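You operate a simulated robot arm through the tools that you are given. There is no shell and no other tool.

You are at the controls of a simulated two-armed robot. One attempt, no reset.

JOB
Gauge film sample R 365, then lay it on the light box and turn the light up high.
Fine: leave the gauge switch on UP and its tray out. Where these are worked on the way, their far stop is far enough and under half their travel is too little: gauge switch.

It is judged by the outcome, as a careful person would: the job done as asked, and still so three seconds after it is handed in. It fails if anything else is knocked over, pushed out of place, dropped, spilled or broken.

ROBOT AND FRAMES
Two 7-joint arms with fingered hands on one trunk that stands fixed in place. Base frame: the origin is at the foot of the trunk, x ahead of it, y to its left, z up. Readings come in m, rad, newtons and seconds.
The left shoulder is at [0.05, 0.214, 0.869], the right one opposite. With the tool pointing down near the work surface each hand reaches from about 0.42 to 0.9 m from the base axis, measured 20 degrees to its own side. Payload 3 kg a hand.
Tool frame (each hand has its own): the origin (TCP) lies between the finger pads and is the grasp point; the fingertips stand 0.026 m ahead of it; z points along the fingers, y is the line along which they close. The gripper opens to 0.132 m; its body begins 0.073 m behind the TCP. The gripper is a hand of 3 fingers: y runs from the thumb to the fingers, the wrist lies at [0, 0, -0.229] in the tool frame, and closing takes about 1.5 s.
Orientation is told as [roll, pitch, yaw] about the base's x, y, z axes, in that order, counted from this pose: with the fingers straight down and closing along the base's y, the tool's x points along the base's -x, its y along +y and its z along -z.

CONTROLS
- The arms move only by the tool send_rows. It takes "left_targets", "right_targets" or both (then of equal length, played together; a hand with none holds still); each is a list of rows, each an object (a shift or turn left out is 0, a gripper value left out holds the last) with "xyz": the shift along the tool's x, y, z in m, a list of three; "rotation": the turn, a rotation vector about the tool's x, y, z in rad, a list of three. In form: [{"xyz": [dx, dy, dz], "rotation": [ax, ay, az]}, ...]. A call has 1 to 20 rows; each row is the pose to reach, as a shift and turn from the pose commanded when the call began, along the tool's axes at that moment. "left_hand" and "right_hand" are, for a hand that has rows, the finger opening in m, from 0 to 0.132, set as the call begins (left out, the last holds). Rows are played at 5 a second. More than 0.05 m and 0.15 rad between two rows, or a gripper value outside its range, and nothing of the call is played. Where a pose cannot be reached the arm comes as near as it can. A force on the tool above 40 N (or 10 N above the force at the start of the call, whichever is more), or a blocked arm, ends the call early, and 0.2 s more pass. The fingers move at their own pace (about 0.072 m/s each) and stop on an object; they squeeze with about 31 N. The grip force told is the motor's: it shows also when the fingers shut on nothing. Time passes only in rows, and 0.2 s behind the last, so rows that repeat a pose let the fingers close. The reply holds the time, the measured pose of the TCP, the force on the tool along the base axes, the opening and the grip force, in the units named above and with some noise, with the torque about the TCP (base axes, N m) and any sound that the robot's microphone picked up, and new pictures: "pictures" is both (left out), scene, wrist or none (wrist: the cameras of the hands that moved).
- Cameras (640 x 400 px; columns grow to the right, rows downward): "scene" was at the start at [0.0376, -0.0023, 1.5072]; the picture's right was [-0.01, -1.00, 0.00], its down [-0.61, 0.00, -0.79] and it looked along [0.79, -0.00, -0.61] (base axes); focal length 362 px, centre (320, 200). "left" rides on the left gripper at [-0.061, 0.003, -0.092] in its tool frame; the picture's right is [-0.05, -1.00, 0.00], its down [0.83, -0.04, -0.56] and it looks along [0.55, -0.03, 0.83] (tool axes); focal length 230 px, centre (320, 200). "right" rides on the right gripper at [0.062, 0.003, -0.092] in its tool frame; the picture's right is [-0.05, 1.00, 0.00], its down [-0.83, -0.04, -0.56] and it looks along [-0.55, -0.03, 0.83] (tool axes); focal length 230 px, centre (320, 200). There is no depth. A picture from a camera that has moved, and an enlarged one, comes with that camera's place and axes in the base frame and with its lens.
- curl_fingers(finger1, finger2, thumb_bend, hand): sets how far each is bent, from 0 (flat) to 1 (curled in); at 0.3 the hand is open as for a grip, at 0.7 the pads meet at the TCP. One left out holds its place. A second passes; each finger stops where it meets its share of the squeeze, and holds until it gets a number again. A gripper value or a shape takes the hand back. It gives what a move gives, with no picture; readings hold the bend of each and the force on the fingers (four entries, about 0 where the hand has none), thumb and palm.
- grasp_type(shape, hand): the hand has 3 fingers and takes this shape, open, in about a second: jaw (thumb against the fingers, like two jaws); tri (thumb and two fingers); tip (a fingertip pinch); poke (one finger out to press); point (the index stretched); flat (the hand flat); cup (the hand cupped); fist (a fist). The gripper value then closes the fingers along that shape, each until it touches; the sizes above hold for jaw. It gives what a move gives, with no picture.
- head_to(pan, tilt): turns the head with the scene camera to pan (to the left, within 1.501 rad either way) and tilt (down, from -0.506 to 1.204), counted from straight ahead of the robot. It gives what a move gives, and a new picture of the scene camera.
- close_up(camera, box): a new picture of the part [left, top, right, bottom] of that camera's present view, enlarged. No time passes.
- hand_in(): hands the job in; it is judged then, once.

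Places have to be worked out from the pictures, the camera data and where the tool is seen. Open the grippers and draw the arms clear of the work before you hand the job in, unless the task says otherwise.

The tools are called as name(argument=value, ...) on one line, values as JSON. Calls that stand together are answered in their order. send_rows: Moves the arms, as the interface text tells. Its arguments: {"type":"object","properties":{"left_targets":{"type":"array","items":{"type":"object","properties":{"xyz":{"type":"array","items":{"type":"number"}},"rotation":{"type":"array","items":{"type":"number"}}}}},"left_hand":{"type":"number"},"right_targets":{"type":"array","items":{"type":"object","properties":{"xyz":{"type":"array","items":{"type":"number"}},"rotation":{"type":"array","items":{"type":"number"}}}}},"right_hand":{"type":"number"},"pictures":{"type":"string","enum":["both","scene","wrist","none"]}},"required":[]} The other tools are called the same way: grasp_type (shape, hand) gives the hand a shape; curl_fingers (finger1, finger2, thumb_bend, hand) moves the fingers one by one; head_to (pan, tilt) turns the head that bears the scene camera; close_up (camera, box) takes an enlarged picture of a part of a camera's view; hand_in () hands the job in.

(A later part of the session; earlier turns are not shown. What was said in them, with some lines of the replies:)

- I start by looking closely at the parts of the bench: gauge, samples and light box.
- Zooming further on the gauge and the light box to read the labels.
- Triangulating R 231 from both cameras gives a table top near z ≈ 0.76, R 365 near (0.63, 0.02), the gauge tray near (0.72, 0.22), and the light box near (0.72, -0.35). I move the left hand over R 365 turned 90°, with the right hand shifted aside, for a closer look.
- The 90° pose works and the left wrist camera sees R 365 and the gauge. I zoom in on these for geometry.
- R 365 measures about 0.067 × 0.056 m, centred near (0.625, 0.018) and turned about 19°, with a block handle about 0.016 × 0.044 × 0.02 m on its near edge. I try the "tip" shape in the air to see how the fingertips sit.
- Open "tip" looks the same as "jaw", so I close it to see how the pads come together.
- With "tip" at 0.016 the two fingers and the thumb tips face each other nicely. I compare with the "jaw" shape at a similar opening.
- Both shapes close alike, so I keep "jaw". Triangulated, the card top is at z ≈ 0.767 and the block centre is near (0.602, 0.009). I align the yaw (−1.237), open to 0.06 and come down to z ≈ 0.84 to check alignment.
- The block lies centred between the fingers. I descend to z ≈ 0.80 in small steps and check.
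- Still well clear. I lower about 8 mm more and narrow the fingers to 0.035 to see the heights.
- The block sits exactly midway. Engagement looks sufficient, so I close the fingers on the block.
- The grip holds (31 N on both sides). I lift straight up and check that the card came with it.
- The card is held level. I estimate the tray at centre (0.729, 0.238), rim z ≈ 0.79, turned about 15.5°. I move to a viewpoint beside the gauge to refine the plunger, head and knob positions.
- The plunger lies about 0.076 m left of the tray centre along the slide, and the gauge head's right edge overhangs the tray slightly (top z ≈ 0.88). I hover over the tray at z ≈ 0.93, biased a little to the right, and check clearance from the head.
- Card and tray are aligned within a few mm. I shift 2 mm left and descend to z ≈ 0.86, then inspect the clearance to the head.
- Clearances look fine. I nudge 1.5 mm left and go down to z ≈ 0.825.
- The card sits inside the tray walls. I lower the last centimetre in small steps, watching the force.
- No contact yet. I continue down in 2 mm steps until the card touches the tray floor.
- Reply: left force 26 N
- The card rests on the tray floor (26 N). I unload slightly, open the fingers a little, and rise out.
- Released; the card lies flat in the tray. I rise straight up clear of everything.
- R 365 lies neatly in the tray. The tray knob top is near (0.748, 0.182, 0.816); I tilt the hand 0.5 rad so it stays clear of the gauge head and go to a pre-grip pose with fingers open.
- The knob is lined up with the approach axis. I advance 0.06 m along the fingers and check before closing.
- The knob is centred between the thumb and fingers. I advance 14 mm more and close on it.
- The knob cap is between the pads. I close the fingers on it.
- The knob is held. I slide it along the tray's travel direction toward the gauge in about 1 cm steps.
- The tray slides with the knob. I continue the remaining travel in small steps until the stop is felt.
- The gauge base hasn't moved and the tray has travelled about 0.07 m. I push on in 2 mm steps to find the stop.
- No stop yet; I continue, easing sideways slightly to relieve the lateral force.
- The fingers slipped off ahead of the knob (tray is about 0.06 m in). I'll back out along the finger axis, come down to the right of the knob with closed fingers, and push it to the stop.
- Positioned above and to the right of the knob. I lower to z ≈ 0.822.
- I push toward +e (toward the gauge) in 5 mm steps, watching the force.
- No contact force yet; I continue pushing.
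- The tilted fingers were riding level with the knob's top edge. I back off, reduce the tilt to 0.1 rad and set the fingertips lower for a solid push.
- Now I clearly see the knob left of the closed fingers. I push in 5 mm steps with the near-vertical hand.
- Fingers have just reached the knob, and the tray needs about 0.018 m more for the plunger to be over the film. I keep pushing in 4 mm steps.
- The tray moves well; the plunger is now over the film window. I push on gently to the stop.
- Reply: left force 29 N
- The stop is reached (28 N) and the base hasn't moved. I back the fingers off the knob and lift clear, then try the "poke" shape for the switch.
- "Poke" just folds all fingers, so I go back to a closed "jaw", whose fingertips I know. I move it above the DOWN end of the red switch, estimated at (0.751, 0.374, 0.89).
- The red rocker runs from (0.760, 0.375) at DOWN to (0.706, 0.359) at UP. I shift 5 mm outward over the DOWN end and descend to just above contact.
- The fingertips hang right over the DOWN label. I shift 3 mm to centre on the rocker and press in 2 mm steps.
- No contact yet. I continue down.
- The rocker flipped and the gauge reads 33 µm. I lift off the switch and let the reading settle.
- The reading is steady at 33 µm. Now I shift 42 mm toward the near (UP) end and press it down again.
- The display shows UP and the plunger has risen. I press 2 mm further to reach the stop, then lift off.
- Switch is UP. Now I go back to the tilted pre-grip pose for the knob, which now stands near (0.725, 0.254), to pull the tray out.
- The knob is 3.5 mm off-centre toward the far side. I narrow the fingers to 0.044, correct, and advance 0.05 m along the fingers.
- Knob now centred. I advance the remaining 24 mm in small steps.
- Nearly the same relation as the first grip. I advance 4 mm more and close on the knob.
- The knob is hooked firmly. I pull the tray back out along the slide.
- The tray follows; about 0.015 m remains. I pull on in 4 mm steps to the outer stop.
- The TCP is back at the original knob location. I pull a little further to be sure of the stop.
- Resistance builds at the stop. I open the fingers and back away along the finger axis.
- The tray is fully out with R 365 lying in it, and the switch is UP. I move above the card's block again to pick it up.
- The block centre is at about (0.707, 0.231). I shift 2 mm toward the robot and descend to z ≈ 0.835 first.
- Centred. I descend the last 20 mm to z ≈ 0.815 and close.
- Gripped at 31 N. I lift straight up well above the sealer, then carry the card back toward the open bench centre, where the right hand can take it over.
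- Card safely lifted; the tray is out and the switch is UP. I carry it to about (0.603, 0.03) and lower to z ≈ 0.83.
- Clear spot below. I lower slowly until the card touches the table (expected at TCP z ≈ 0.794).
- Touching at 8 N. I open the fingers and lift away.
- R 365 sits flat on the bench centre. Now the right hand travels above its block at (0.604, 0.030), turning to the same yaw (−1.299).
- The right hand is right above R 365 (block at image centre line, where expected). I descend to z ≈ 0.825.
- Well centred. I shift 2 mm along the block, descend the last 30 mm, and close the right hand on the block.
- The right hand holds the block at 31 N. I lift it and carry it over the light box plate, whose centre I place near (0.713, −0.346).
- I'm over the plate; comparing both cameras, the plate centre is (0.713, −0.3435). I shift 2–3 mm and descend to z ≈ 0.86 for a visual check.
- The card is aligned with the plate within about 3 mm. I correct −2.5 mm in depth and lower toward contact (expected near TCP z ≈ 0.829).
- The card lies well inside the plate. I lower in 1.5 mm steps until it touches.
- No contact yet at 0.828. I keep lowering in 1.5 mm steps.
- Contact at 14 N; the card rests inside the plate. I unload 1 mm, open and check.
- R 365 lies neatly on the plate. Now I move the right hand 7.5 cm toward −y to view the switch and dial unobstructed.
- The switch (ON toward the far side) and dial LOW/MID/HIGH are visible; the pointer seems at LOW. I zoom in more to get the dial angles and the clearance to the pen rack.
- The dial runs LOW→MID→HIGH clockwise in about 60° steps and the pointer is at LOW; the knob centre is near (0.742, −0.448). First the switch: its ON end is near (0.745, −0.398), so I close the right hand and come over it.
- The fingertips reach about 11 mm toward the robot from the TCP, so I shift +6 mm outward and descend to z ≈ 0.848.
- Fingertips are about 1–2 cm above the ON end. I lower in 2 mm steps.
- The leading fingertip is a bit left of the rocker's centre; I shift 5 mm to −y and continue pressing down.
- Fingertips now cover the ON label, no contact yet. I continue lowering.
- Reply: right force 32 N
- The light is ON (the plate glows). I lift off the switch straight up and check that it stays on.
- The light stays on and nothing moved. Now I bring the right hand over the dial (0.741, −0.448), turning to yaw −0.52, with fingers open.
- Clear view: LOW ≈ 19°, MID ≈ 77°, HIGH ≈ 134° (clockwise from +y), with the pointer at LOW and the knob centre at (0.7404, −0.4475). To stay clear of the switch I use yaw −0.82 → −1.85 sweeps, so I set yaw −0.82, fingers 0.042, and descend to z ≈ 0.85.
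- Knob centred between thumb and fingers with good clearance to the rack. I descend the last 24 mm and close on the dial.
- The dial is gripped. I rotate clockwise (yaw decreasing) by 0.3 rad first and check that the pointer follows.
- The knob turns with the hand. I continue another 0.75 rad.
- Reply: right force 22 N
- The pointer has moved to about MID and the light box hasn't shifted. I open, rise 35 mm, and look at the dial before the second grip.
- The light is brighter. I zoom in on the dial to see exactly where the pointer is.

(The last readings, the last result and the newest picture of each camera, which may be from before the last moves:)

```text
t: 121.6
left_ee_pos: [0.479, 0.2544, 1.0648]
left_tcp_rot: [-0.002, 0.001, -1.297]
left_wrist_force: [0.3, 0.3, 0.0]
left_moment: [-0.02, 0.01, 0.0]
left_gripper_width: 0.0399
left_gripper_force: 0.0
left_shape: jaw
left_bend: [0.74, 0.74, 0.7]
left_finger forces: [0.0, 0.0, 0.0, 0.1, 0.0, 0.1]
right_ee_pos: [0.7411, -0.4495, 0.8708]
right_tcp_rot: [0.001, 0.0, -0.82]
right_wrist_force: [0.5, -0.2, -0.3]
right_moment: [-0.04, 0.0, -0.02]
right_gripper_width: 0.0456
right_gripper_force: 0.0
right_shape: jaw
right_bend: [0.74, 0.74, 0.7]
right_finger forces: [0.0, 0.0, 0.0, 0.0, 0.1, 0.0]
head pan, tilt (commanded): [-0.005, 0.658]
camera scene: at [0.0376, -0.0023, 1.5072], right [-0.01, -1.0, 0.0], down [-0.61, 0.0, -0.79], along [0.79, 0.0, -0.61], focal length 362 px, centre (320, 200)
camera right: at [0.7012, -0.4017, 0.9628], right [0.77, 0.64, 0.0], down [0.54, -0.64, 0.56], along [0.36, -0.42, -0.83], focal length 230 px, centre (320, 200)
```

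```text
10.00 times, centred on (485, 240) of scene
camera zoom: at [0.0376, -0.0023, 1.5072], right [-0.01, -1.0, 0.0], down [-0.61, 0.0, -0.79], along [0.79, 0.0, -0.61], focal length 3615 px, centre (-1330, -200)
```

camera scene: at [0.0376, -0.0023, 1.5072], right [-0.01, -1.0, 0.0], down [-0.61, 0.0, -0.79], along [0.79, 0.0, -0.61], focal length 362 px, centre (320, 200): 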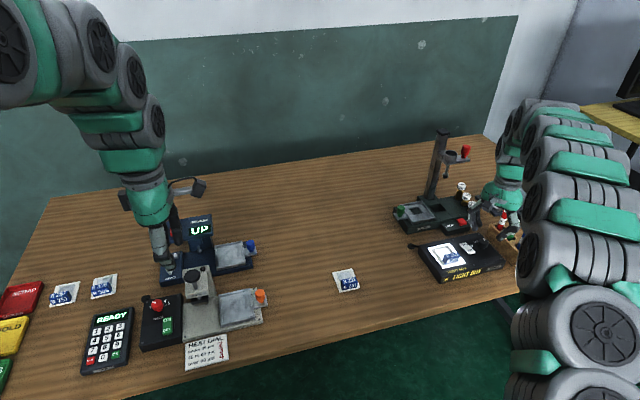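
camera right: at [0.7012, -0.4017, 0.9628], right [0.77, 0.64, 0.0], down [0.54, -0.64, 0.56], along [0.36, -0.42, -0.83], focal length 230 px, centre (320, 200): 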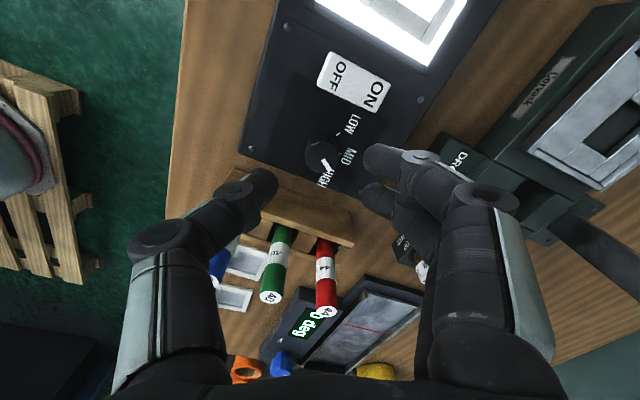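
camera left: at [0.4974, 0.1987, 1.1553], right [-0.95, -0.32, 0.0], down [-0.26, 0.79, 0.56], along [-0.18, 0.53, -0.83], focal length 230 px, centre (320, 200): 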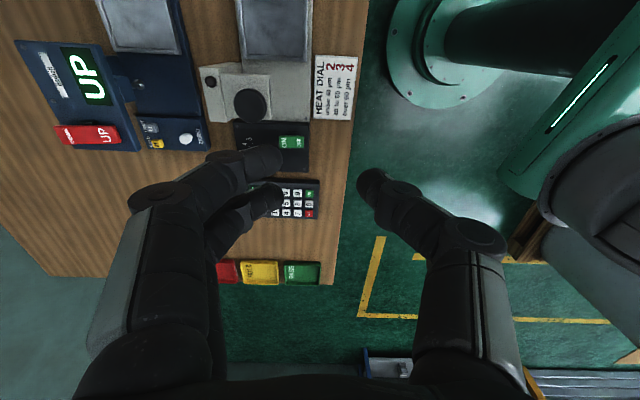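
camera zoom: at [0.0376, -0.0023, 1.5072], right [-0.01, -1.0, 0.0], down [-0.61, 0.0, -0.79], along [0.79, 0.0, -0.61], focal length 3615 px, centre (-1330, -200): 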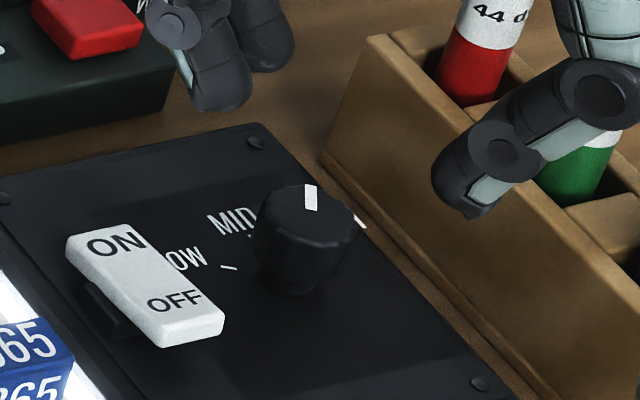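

The pointer stands about halfway between MID and HIGH (the light is already brighter). I re-centre slightly, descend and grip again to turn the remaining ~30°.

send_rows(right_targets=[{"xyz": [0.0025, 0.0005, 0.015]}, {"xyz": [0.0025, 0.0005, 0.03]}, {"xyz": [0.0025, 0.0005, 0.04]}, {"xyz": [0.0025, 0.0005, 0.0455]}, {"xyz": [0.0025, 0.0005, 0.0455]}], right_hand=0.046, pictures="none")

send_rows(right_targets=[{"xyz": [0, 0, 0]}, {"xyz": [0, 0, 0]}, {"xyz": [0, 0, 0]}, {"xyz": [0, 0, 0]}, {"xyz": [0, 0, 0]}], right_hand=0.0, pictures="wrist")

close_up(camera="right", box=[250, 100, 390, 220])

```text
t: 122.8
left_ee_pos: [0.4787, 0.2564, 1.0639]
left_tcp_rot: [0.0, 0.0, -1.298]
left_wrist_force: [-0.1, -0.4, 0.1]
left_moment: [-0.01, 0.02, 0.02]
left_gripper_width: 0.0397
left_gripper_force: 0.1
left_shape: jaw
left_bend: [0.74, 0.74, 0.7]
left_finger forces: [0.1, 0.0, 0.0, 0.0, 0.0, 0.1]
right_ee_pos: [0.739, -0.4457, 0.8253]
right_tcp_rot: [0.0, 0.0, -0.82]
right_wrist_force: [1.0, -0.3, 0.3]
right_moment: [0.0, 0.0, -0.01]
right_gripper_width: 0.0455
right_gripper_force: 0.1
right_shape: jaw
right_bend: [0.74, 0.74, 0.7]
right_finger forces: [0.0, 0.0, 0.0, 0.0, 0.0, 0.0]
head pan, tilt (commanded): [-0.005, 0.658]
```

```text
t: 124.0
left_ee_pos: [0.4782, 0.2564, 1.0648]
left_tcp_rot: [0.0, 0.001, -1.298]
left_wrist_force: [-0.2, -0.6, 0.1]
left_moment: [-0.02, 0.02, -0.02]
left_gripper_width: 0.0398
left_gripper_force: 0.0
left_shape: jaw
left_bend: [0.74, 0.74, 0.7]
left_finger forces: [0.0, 0.0, 0.0, 0.0, 0.0, 0.1]
right_ee_pos: [0.7383, -0.4465, 0.8251]
right_tcp_rot: [0.0, 0.003, -0.82]
right_wrist_force: [-13.2, 1.7, -3.1]
right_moment: [-0.06, 0.14, -0.03]
right_gripper_width: 0.0097
right_gripper_force: 30.8
right_shape: jaw
right_bend: [0.72, 0.72, 0.7]
right_finger forces: [9.6, 16.4, 0.1, 0.1, 29.6, 0.0]
head pan, tilt (commanded): [-0.005, 0.658]
camera right: at [0.6992, -0.3993, 0.9169], right [0.77, 0.64, 0.0], down [0.54, -0.64, 0.55], along [0.36, -0.43, -0.83], focal length 230 px, centre (320, 200)
```

right: 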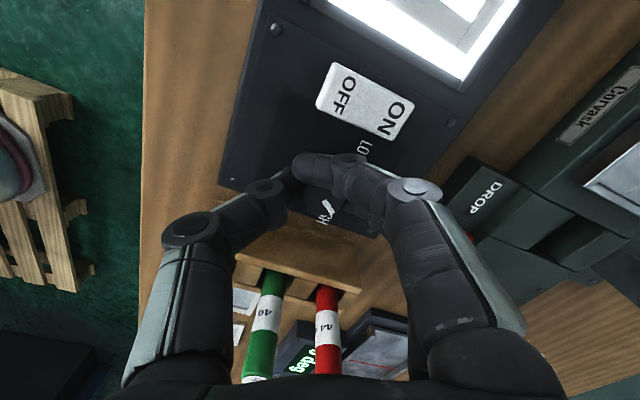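

```text
3.33 times, centred on (320, 160) of right
camera zoom: at [0.6992, -0.3993, 0.9169], right [0.77, 0.64, 0.0], down [0.54, -0.64, 0.55], along [0.36, -0.43, -0.83], focal length 767 px, centre (320, 333)
```

zoom: 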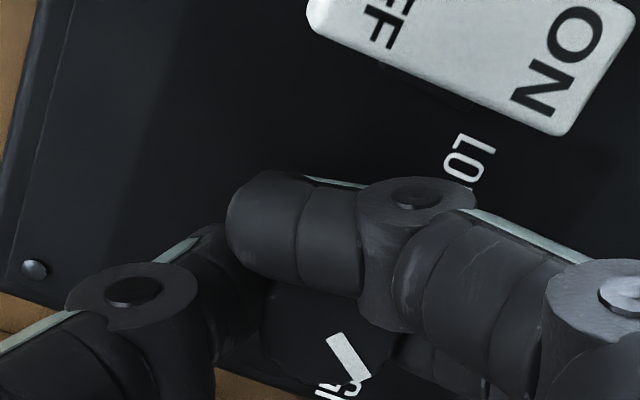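

That grip sits too far to one side of the knob. I open, shift back to the first grip's position, and close again.

send_rows(right_targets=[{"xyz": [0, 0, 0]}, {"xyz": [0, 0, 0]}, {"xyz": [0, 0, 0]}, {"xyz": [-0.0017, -0.0005, 0]}, {"xyz": [-0.0034, -0.001, 0]}, {"xyz": [-0.0034, -0.001, 0]}], right_hand=0.046, pictures="wrist")

close_up(camera="right", box=[250, 100, 390, 220])

```text
t: 125.4
left_ee_pos: [0.479, 0.2558, 1.0654]
left_tcp_rot: [-0.001, 0.002, -1.299]
left_wrist_force: [0.5, -0.2, 0.6]
left_moment: [0.0, 0.0, -0.02]
left_gripper_width: 0.0396
left_gripper_force: 0.1
left_shape: jaw
left_bend: [0.74, 0.74, 0.7]
left_finger forces: [0.0, 0.1, 0.0, 0.0, 0.0, 0.0]
right_ee_pos: [0.7405, -0.4488, 0.8252]
right_tcp_rot: [0.0, 0.0, -0.819]
right_wrist_force: [0.0, -0.3, 0.0]
right_moment: [-0.02, -0.01, -0.02]
right_gripper_width: 0.0452
right_gripper_force: 0.1
right_shape: jaw
right_bend: [0.74, 0.74, 0.7]
right_finger forces: [0.1, 0.1, 0.1, 0.0, 0.0, 0.0]
head pan, tilt (commanded): [-0.005, 0.658]
camera right: at [0.7011, -0.4021, 0.9172], right [0.77, 0.64, 0.0], down [0.53, -0.64, 0.56], along [0.36, -0.43, -0.83], focal length 230 px, centre (320, 200)
```

right: 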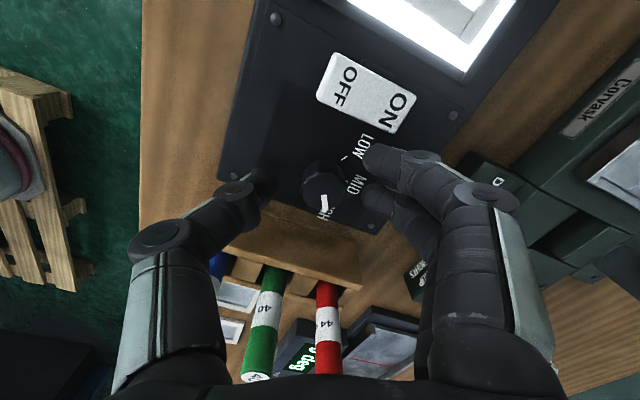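

```text
3.33 times, centred on (320, 160) of right
camera zoom: at [0.7011, -0.4021, 0.9172], right [0.77, 0.64, 0.0], down [0.53, -0.64, 0.56], along [0.36, -0.43, -0.83], focal length 767 px, centre (320, 333)
```

zoom: 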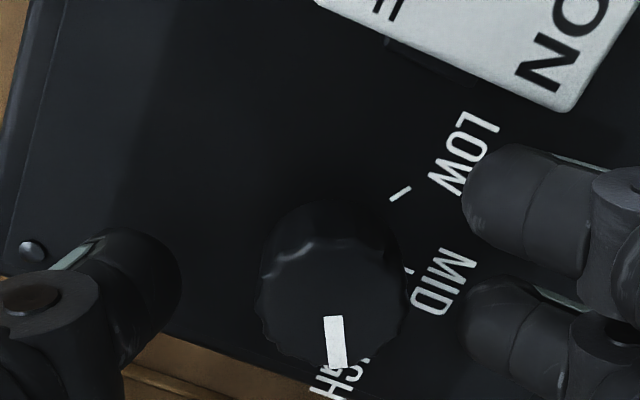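

Opening dragged the knob on, and the pointer now points at HIGH (≈132° vs the label's ≈133°). I rise straight up without touching it and verify.

send_rows(right_targets=[{"xyz": [0, 0, -0.01]}, {"xyz": [0, 0, -0.03]}, {"xyz": [0, 0, -0.06]}, {"xyz": [0, 0, -0.1]}, {"xyz": [0, 0, -0.1]}], right_hand=0.05)

close_up(camera="right", box=[270, 80, 380, 180])

close_up(camera="scene", box=[430, 190, 530, 280])

close_up(camera="scene", box=[465, 220, 505, 260])

```text
t: 126.6
left_ee_pos: [0.48, 0.2566, 1.065]
left_tcp_rot: [0.0, 0.0, -1.297]
left_wrist_force: [0.6, 0.3, -0.6]
left_moment: [0.02, -0.01, 0.03]
left_gripper_width: 0.0399
left_gripper_force: 0.0
left_shape: jaw
left_bend: [0.74, 0.74, 0.7]
left_finger forces: [0.0, 0.0, 0.0, 0.0, 0.1, 0.1]
right_ee_pos: [0.7407, -0.4493, 0.9248]
right_tcp_rot: [0.0, 0.001, -0.819]
right_wrist_force: [0.2, -0.5, 0.4]
right_moment: [0.01, -0.01, 0.02]
right_gripper_width: 0.0494
right_gripper_force: 0.1
right_shape: jaw
right_bend: [0.74, 0.74, 0.7]
right_finger forces: [0.0, 0.1, 0.0, 0.1, 0.0, 0.0]
head pan, tilt (commanded): [-0.005, 0.658]
camera scene: at [0.0376, -0.0023, 1.5072], right [-0.01, -1.0, 0.0], down [-0.61, 0.0, -0.79], along [0.79, 0.0, -0.61], focal length 362 px, centre (320, 200)
camera right: at [0.702, -0.4014, 1.0168], right [0.77, 0.64, 0.0], down [0.53, -0.64, 0.55], along [0.36, -0.43, -0.83], focal length 230 px, centre (320, 200)
```

scene: 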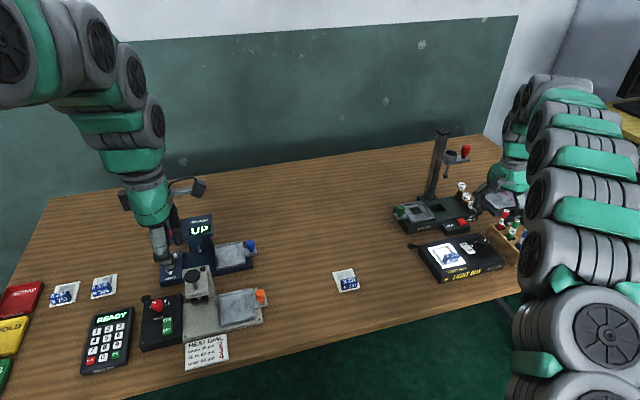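
right: 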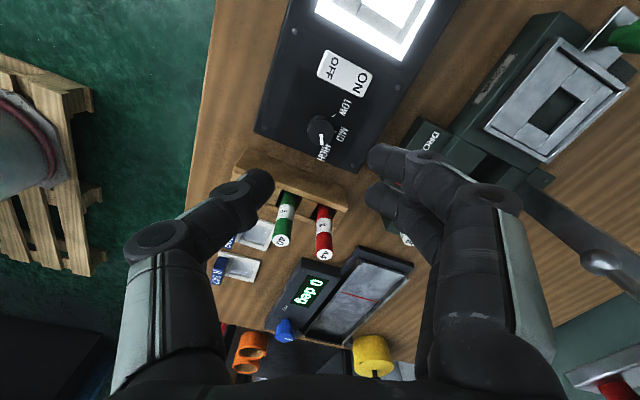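

```text
4.00 times, centred on (325, 130) of right
camera zoom: at [0.702, -0.4014, 1.0168], right [0.77, 0.64, 0.0], down [0.53, -0.64, 0.55], along [0.36, -0.43, -0.83], focal length 920 px, centre (300, 480)
```

zoom: 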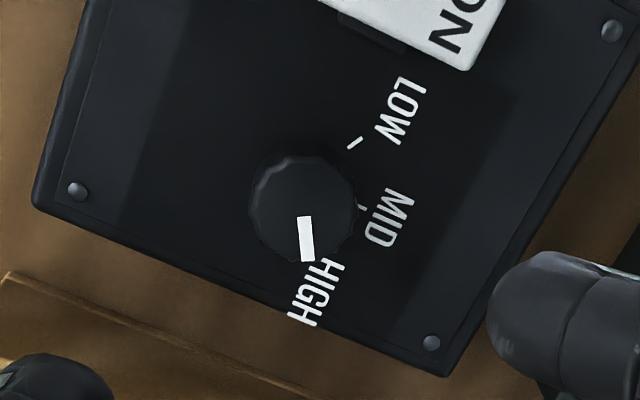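

```text
4.44 times, centred on (480, 235) of scene
camera zoom: at [0.0376, -0.0023, 1.5072], right [-0.01, -1.0, 0.0], down [-0.61, 0.0, -0.79], along [0.79, 0.0, -0.61], focal length 1606 px, centre (-391, 44)
```

zoom: 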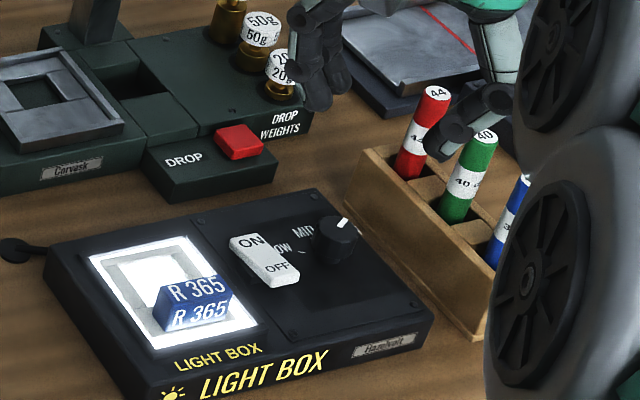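

```text
10.00 times, centred on (485, 240) of scene
camera zoom: at [0.0376, -0.0023, 1.5072], right [-0.01, -1.0, 0.0], down [-0.61, 0.0, -0.79], along [0.79, 0.0, -0.61], focal length 3615 px, centre (-1330, -200)
```

zoom: 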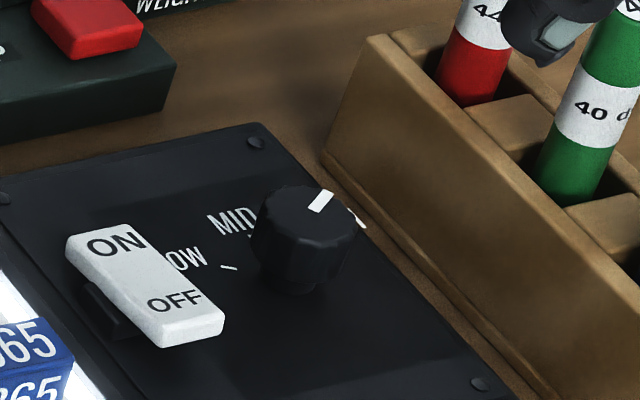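

The pointer is at HIGH (≈133°, label ≈131°), the plate glows brightly, and R 365 lies on it. Now I withdraw both arms upward and back, opening the grippers once clear.

send_rows(right_targets=[{"xyz": [0, 0, -0.04]}, {"xyz": [0, 0, -0.08]}, {"xyz": [0, 0, -0.12]}, {"xyz": [0.01, -0.01, -0.16]}, {"xyz": [0.035, -0.03, -0.19]}, {"xyz": [0.06, -0.05, -0.21]}, {"xyz": [0.09, -0.07, -0.23]}, {"xyz": [0.12, -0.09, -0.245]}, {"xyz": [0.15, -0.11, -0.26]}, {"xyz": [0.18, -0.135, -0.27]}, {"xyz": [0.21, -0.16, -0.275]}, {"xyz": [0.2344, -0.1779, -0.275]}, {"xyz": [0.2344, -0.1779, -0.275]}], left_targets=[{"xyz": [0, 0, -0.02]}, {"xyz": [0, 0, -0.04]}, {"xyz": [0, 0, -0.06]}, {"xyz": [0, 0, -0.08]}, {"xyz": [0, 0, -0.1]}, {"xyz": [0, 0, -0.1]}, {"xyz": [0, 0, -0.1]}, {"xyz": [0, 0, -0.1]}, {"xyz": [0, 0, -0.1]}, {"xyz": [0, 0, -0.1]}, {"xyz": [0, 0, -0.1]}, {"xyz": [0, 0, -0.1]}, {"xyz": [0, 0, -0.1]}], right_hand=0.05, left_hand=0.05)

close_up(camera="scene", box=[390, 190, 550, 290])

close_up(camera="scene", box=[130, 190, 290, 310])

```text
t: 129.4
left_ee_pos: [0.4785, 0.2562, 1.1653]
left_tcp_rot: [0.001, 0.0, -1.299]
left_wrist_force: [0.3, -0.3, -0.3]
left_moment: [-0.02, 0.03, 0.0]
left_gripper_width: 0.0497
left_gripper_force: 0.1
left_shape: jaw
left_bend: [0.74, 0.74, 0.7]
left_finger forces: [0.0, 0.1, 0.0, 0.1, 0.0, 0.1]
right_ee_pos: [0.4511, -0.3985, 1.2004]
right_tcp_rot: [-0.001, 0.0, -0.821]
right_wrist_force: [0.9, 0.1, 0.1]
right_moment: [0.01, -0.02, -0.03]
right_gripper_width: 0.0497
right_gripper_force: 0.0
right_shape: jaw
right_bend: [0.74, 0.74, 0.7]
right_finger forces: [0.0, 0.0, 0.0, 0.0, 0.0, 0.0]
right hand out of reach, approached as far as the arm can: row 4, 5
head pan, tilt (commanded): [-0.005, 0.658]
camera scene: at [0.0376, -0.0022, 1.5072], right [-0.01, -1.0, 0.0], down [-0.61, 0.0, -0.79], along [0.79, 0.0, -0.61], focal length 362 px, centre (320, 200)
camera right: at [0.4123, -0.3514, 1.2929], right [0.77, 0.64, 0.0], down [0.54, -0.64, 0.56], along [0.36, -0.43, -0.83], focal length 230 px, centre (320, 200)
camera left: at [0.4975, 0.1974, 1.2548], right [-0.95, -0.32, 0.0], down [-0.27, 0.79, 0.56], along [-0.18, 0.53, -0.83], focal length 230 px, centre (320, 200)
```

scene: 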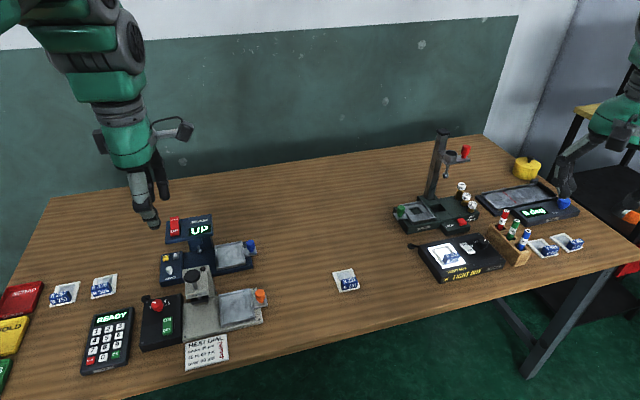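
right: 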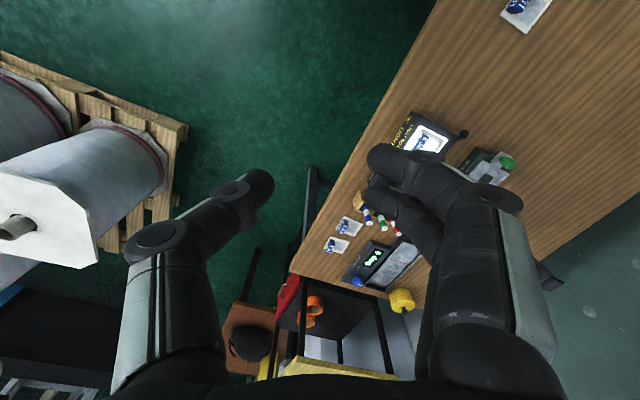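
left: 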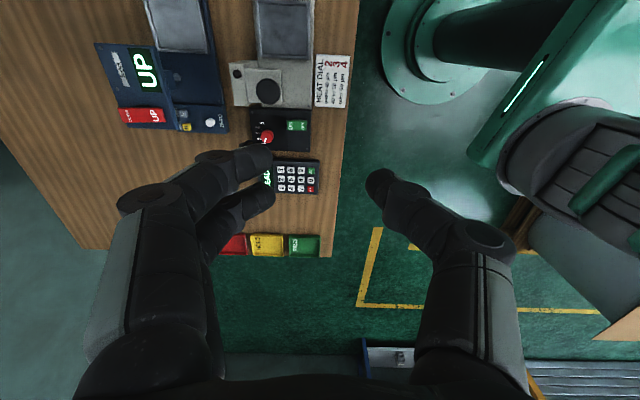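

```text
4.00 times, centred on (470, 240) of scene
camera zoom: at [0.0376, -0.0022, 1.5072], right [-0.01, -1.0, 0.0], down [-0.61, 0.0, -0.79], along [0.79, 0.0, -0.61], focal length 1446 px, centre (-280, 40)
```

zoom: 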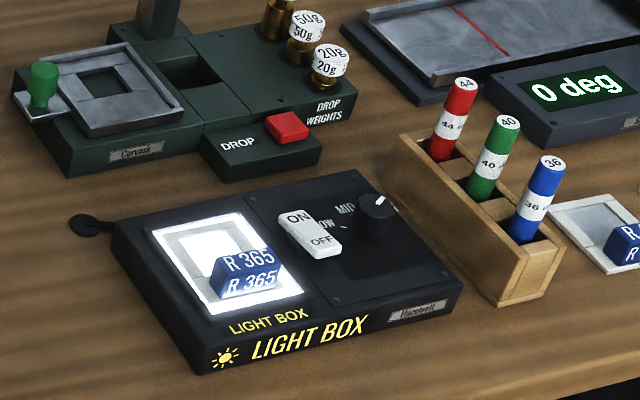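

```text
3.33 times, centred on (210, 250) of scene
camera zoom: at [0.0376, -0.0022, 1.5072], right [-0.01, -1.0, 0.0], down [-0.61, 0.0, -0.79], along [0.79, 0.0, -0.61], focal length 1205 px, centre (687, 33)
```

zoom: 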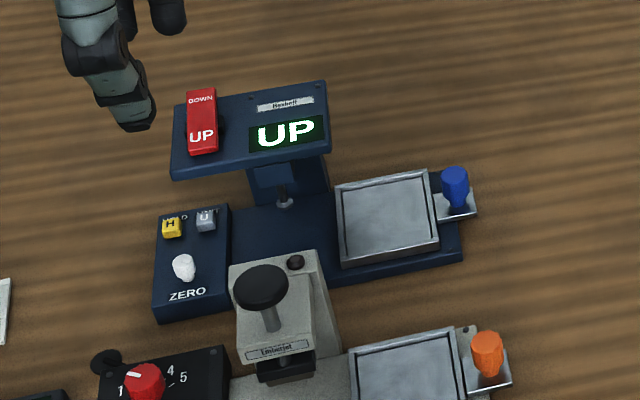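

Everything is in place: the gauge shows UP with its tray out, R 365 lies on the lit plate, the dial is at HIGH, and nothing else has moved. I open both grippers fully in the clear and check once more.

send_rows(right_targets=[{"xyz": [0, 0, 0]}, {"xyz": [0, 0, 0]}, {"xyz": [0, 0, 0]}, {"xyz": [0, 0, 0]}, {"xyz": [0, 0, 0]}, {"xyz": [0, 0, 0]}], left_targets=[{"xyz": [0, 0, 0]}, {"xyz": [0, 0, 0]}, {"xyz": [0, 0, 0]}, {"xyz": [0, 0, 0]}, {"xyz": [0, 0, 0]}, {"xyz": [0, 0, 0]}], right_hand=0.13, left_hand=0.13, pictures="scene")

close_up(camera="scene", box=[465, 220, 505, 260])

```text
t: 130.8
left_ee_pos: [0.4791, 0.2545, 1.1633]
left_tcp_rot: [-0.001, 0.002, -1.298]
left_wrist_force: [0.3, -0.2, -0.7]
left_moment: [0.03, -0.02, 0.03]
left_gripper_width: 0.1297
left_gripper_force: 0.1
left_shape: jaw
left_bend: [0.33, 0.33, 0.32]
left_finger forces: [0.1, 0.0, 0.0, 0.0, 0.0, 0.0]
right_ee_pos: [0.4521, -0.3984, 1.2002]
right_tcp_rot: [0.001, -0.001, -0.82]
right_wrist_force: [-0.5, -0.8, 0.2]
right_moment: [0.01, -0.02, 0.0]
right_gripper_width: 0.1298
right_gripper_force: 0.1
right_shape: jaw
right_bend: [0.33, 0.33, 0.32]
right_finger forces: [0.0, 0.1, 0.0, 0.0, 0.1, 0.0]
head pan, tilt (commanded): [-0.005, 0.658]
camera scene: at [0.0376, -0.0023, 1.5072], right [-0.01, -1.0, 0.0], down [-0.61, 0.0, -0.79], along [0.79, 0.0, -0.61], focal length 362 px, centre (320, 200)
```

scene: 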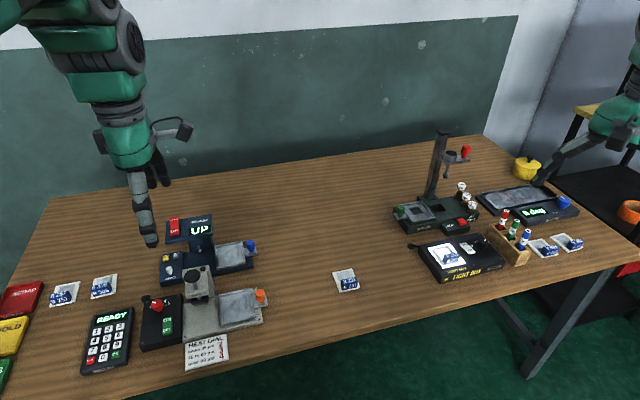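

```text
10.00 times, centred on (485, 240) of scene
camera zoom: at [0.0376, -0.0023, 1.5072], right [-0.01, -1.0, 0.0], down [-0.61, 0.0, -0.79], along [0.79, 0.0, -0.61], focal length 3615 px, centre (-1330, -200)
```

zoom: 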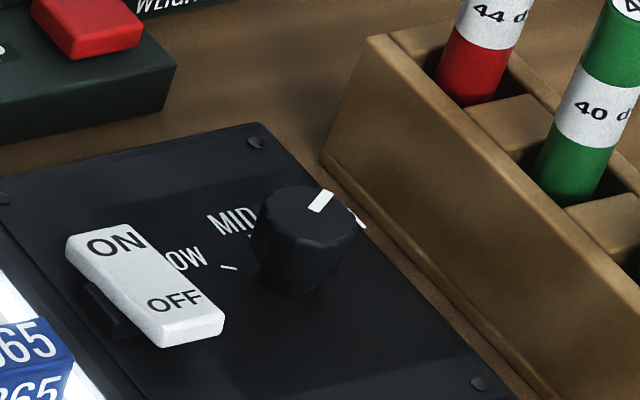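

R 365 was gauged at 33 µm and lies on the light box with the light ON and the dial at HIGH. The gauge switch is on UP and the tray is out. Both hands are open and clear, so I hand the job in.

hand_in()

```text
The job is handed in.
```

I gauged film sample R 365 at 33 µm. It now lies on the light box with the light on and the dial at HIGH. The job is handed in.

- **Gauge:** the switch is back on UP and the tray is out, empty.
- **Dial:** two grips did not turn it all the way. It moved the rest of the way as the fingers opened. It measured within about 2° of the HIGH mark, but I did not turn it further to feel for an end stop.
- **Gauge tray:** the fingers slipped off the knob while I was pushing the tray in. I backed off and pushed it to its stop with closed fingers. The reading was taken after that.
- **Handover:** the left arm can't reach the light box, so I set R 365 down on the bench between the arms and picked it up with the right hand.

In the last pictures nothing else on the bench looked knocked or shifted, and both arms were open and clear.
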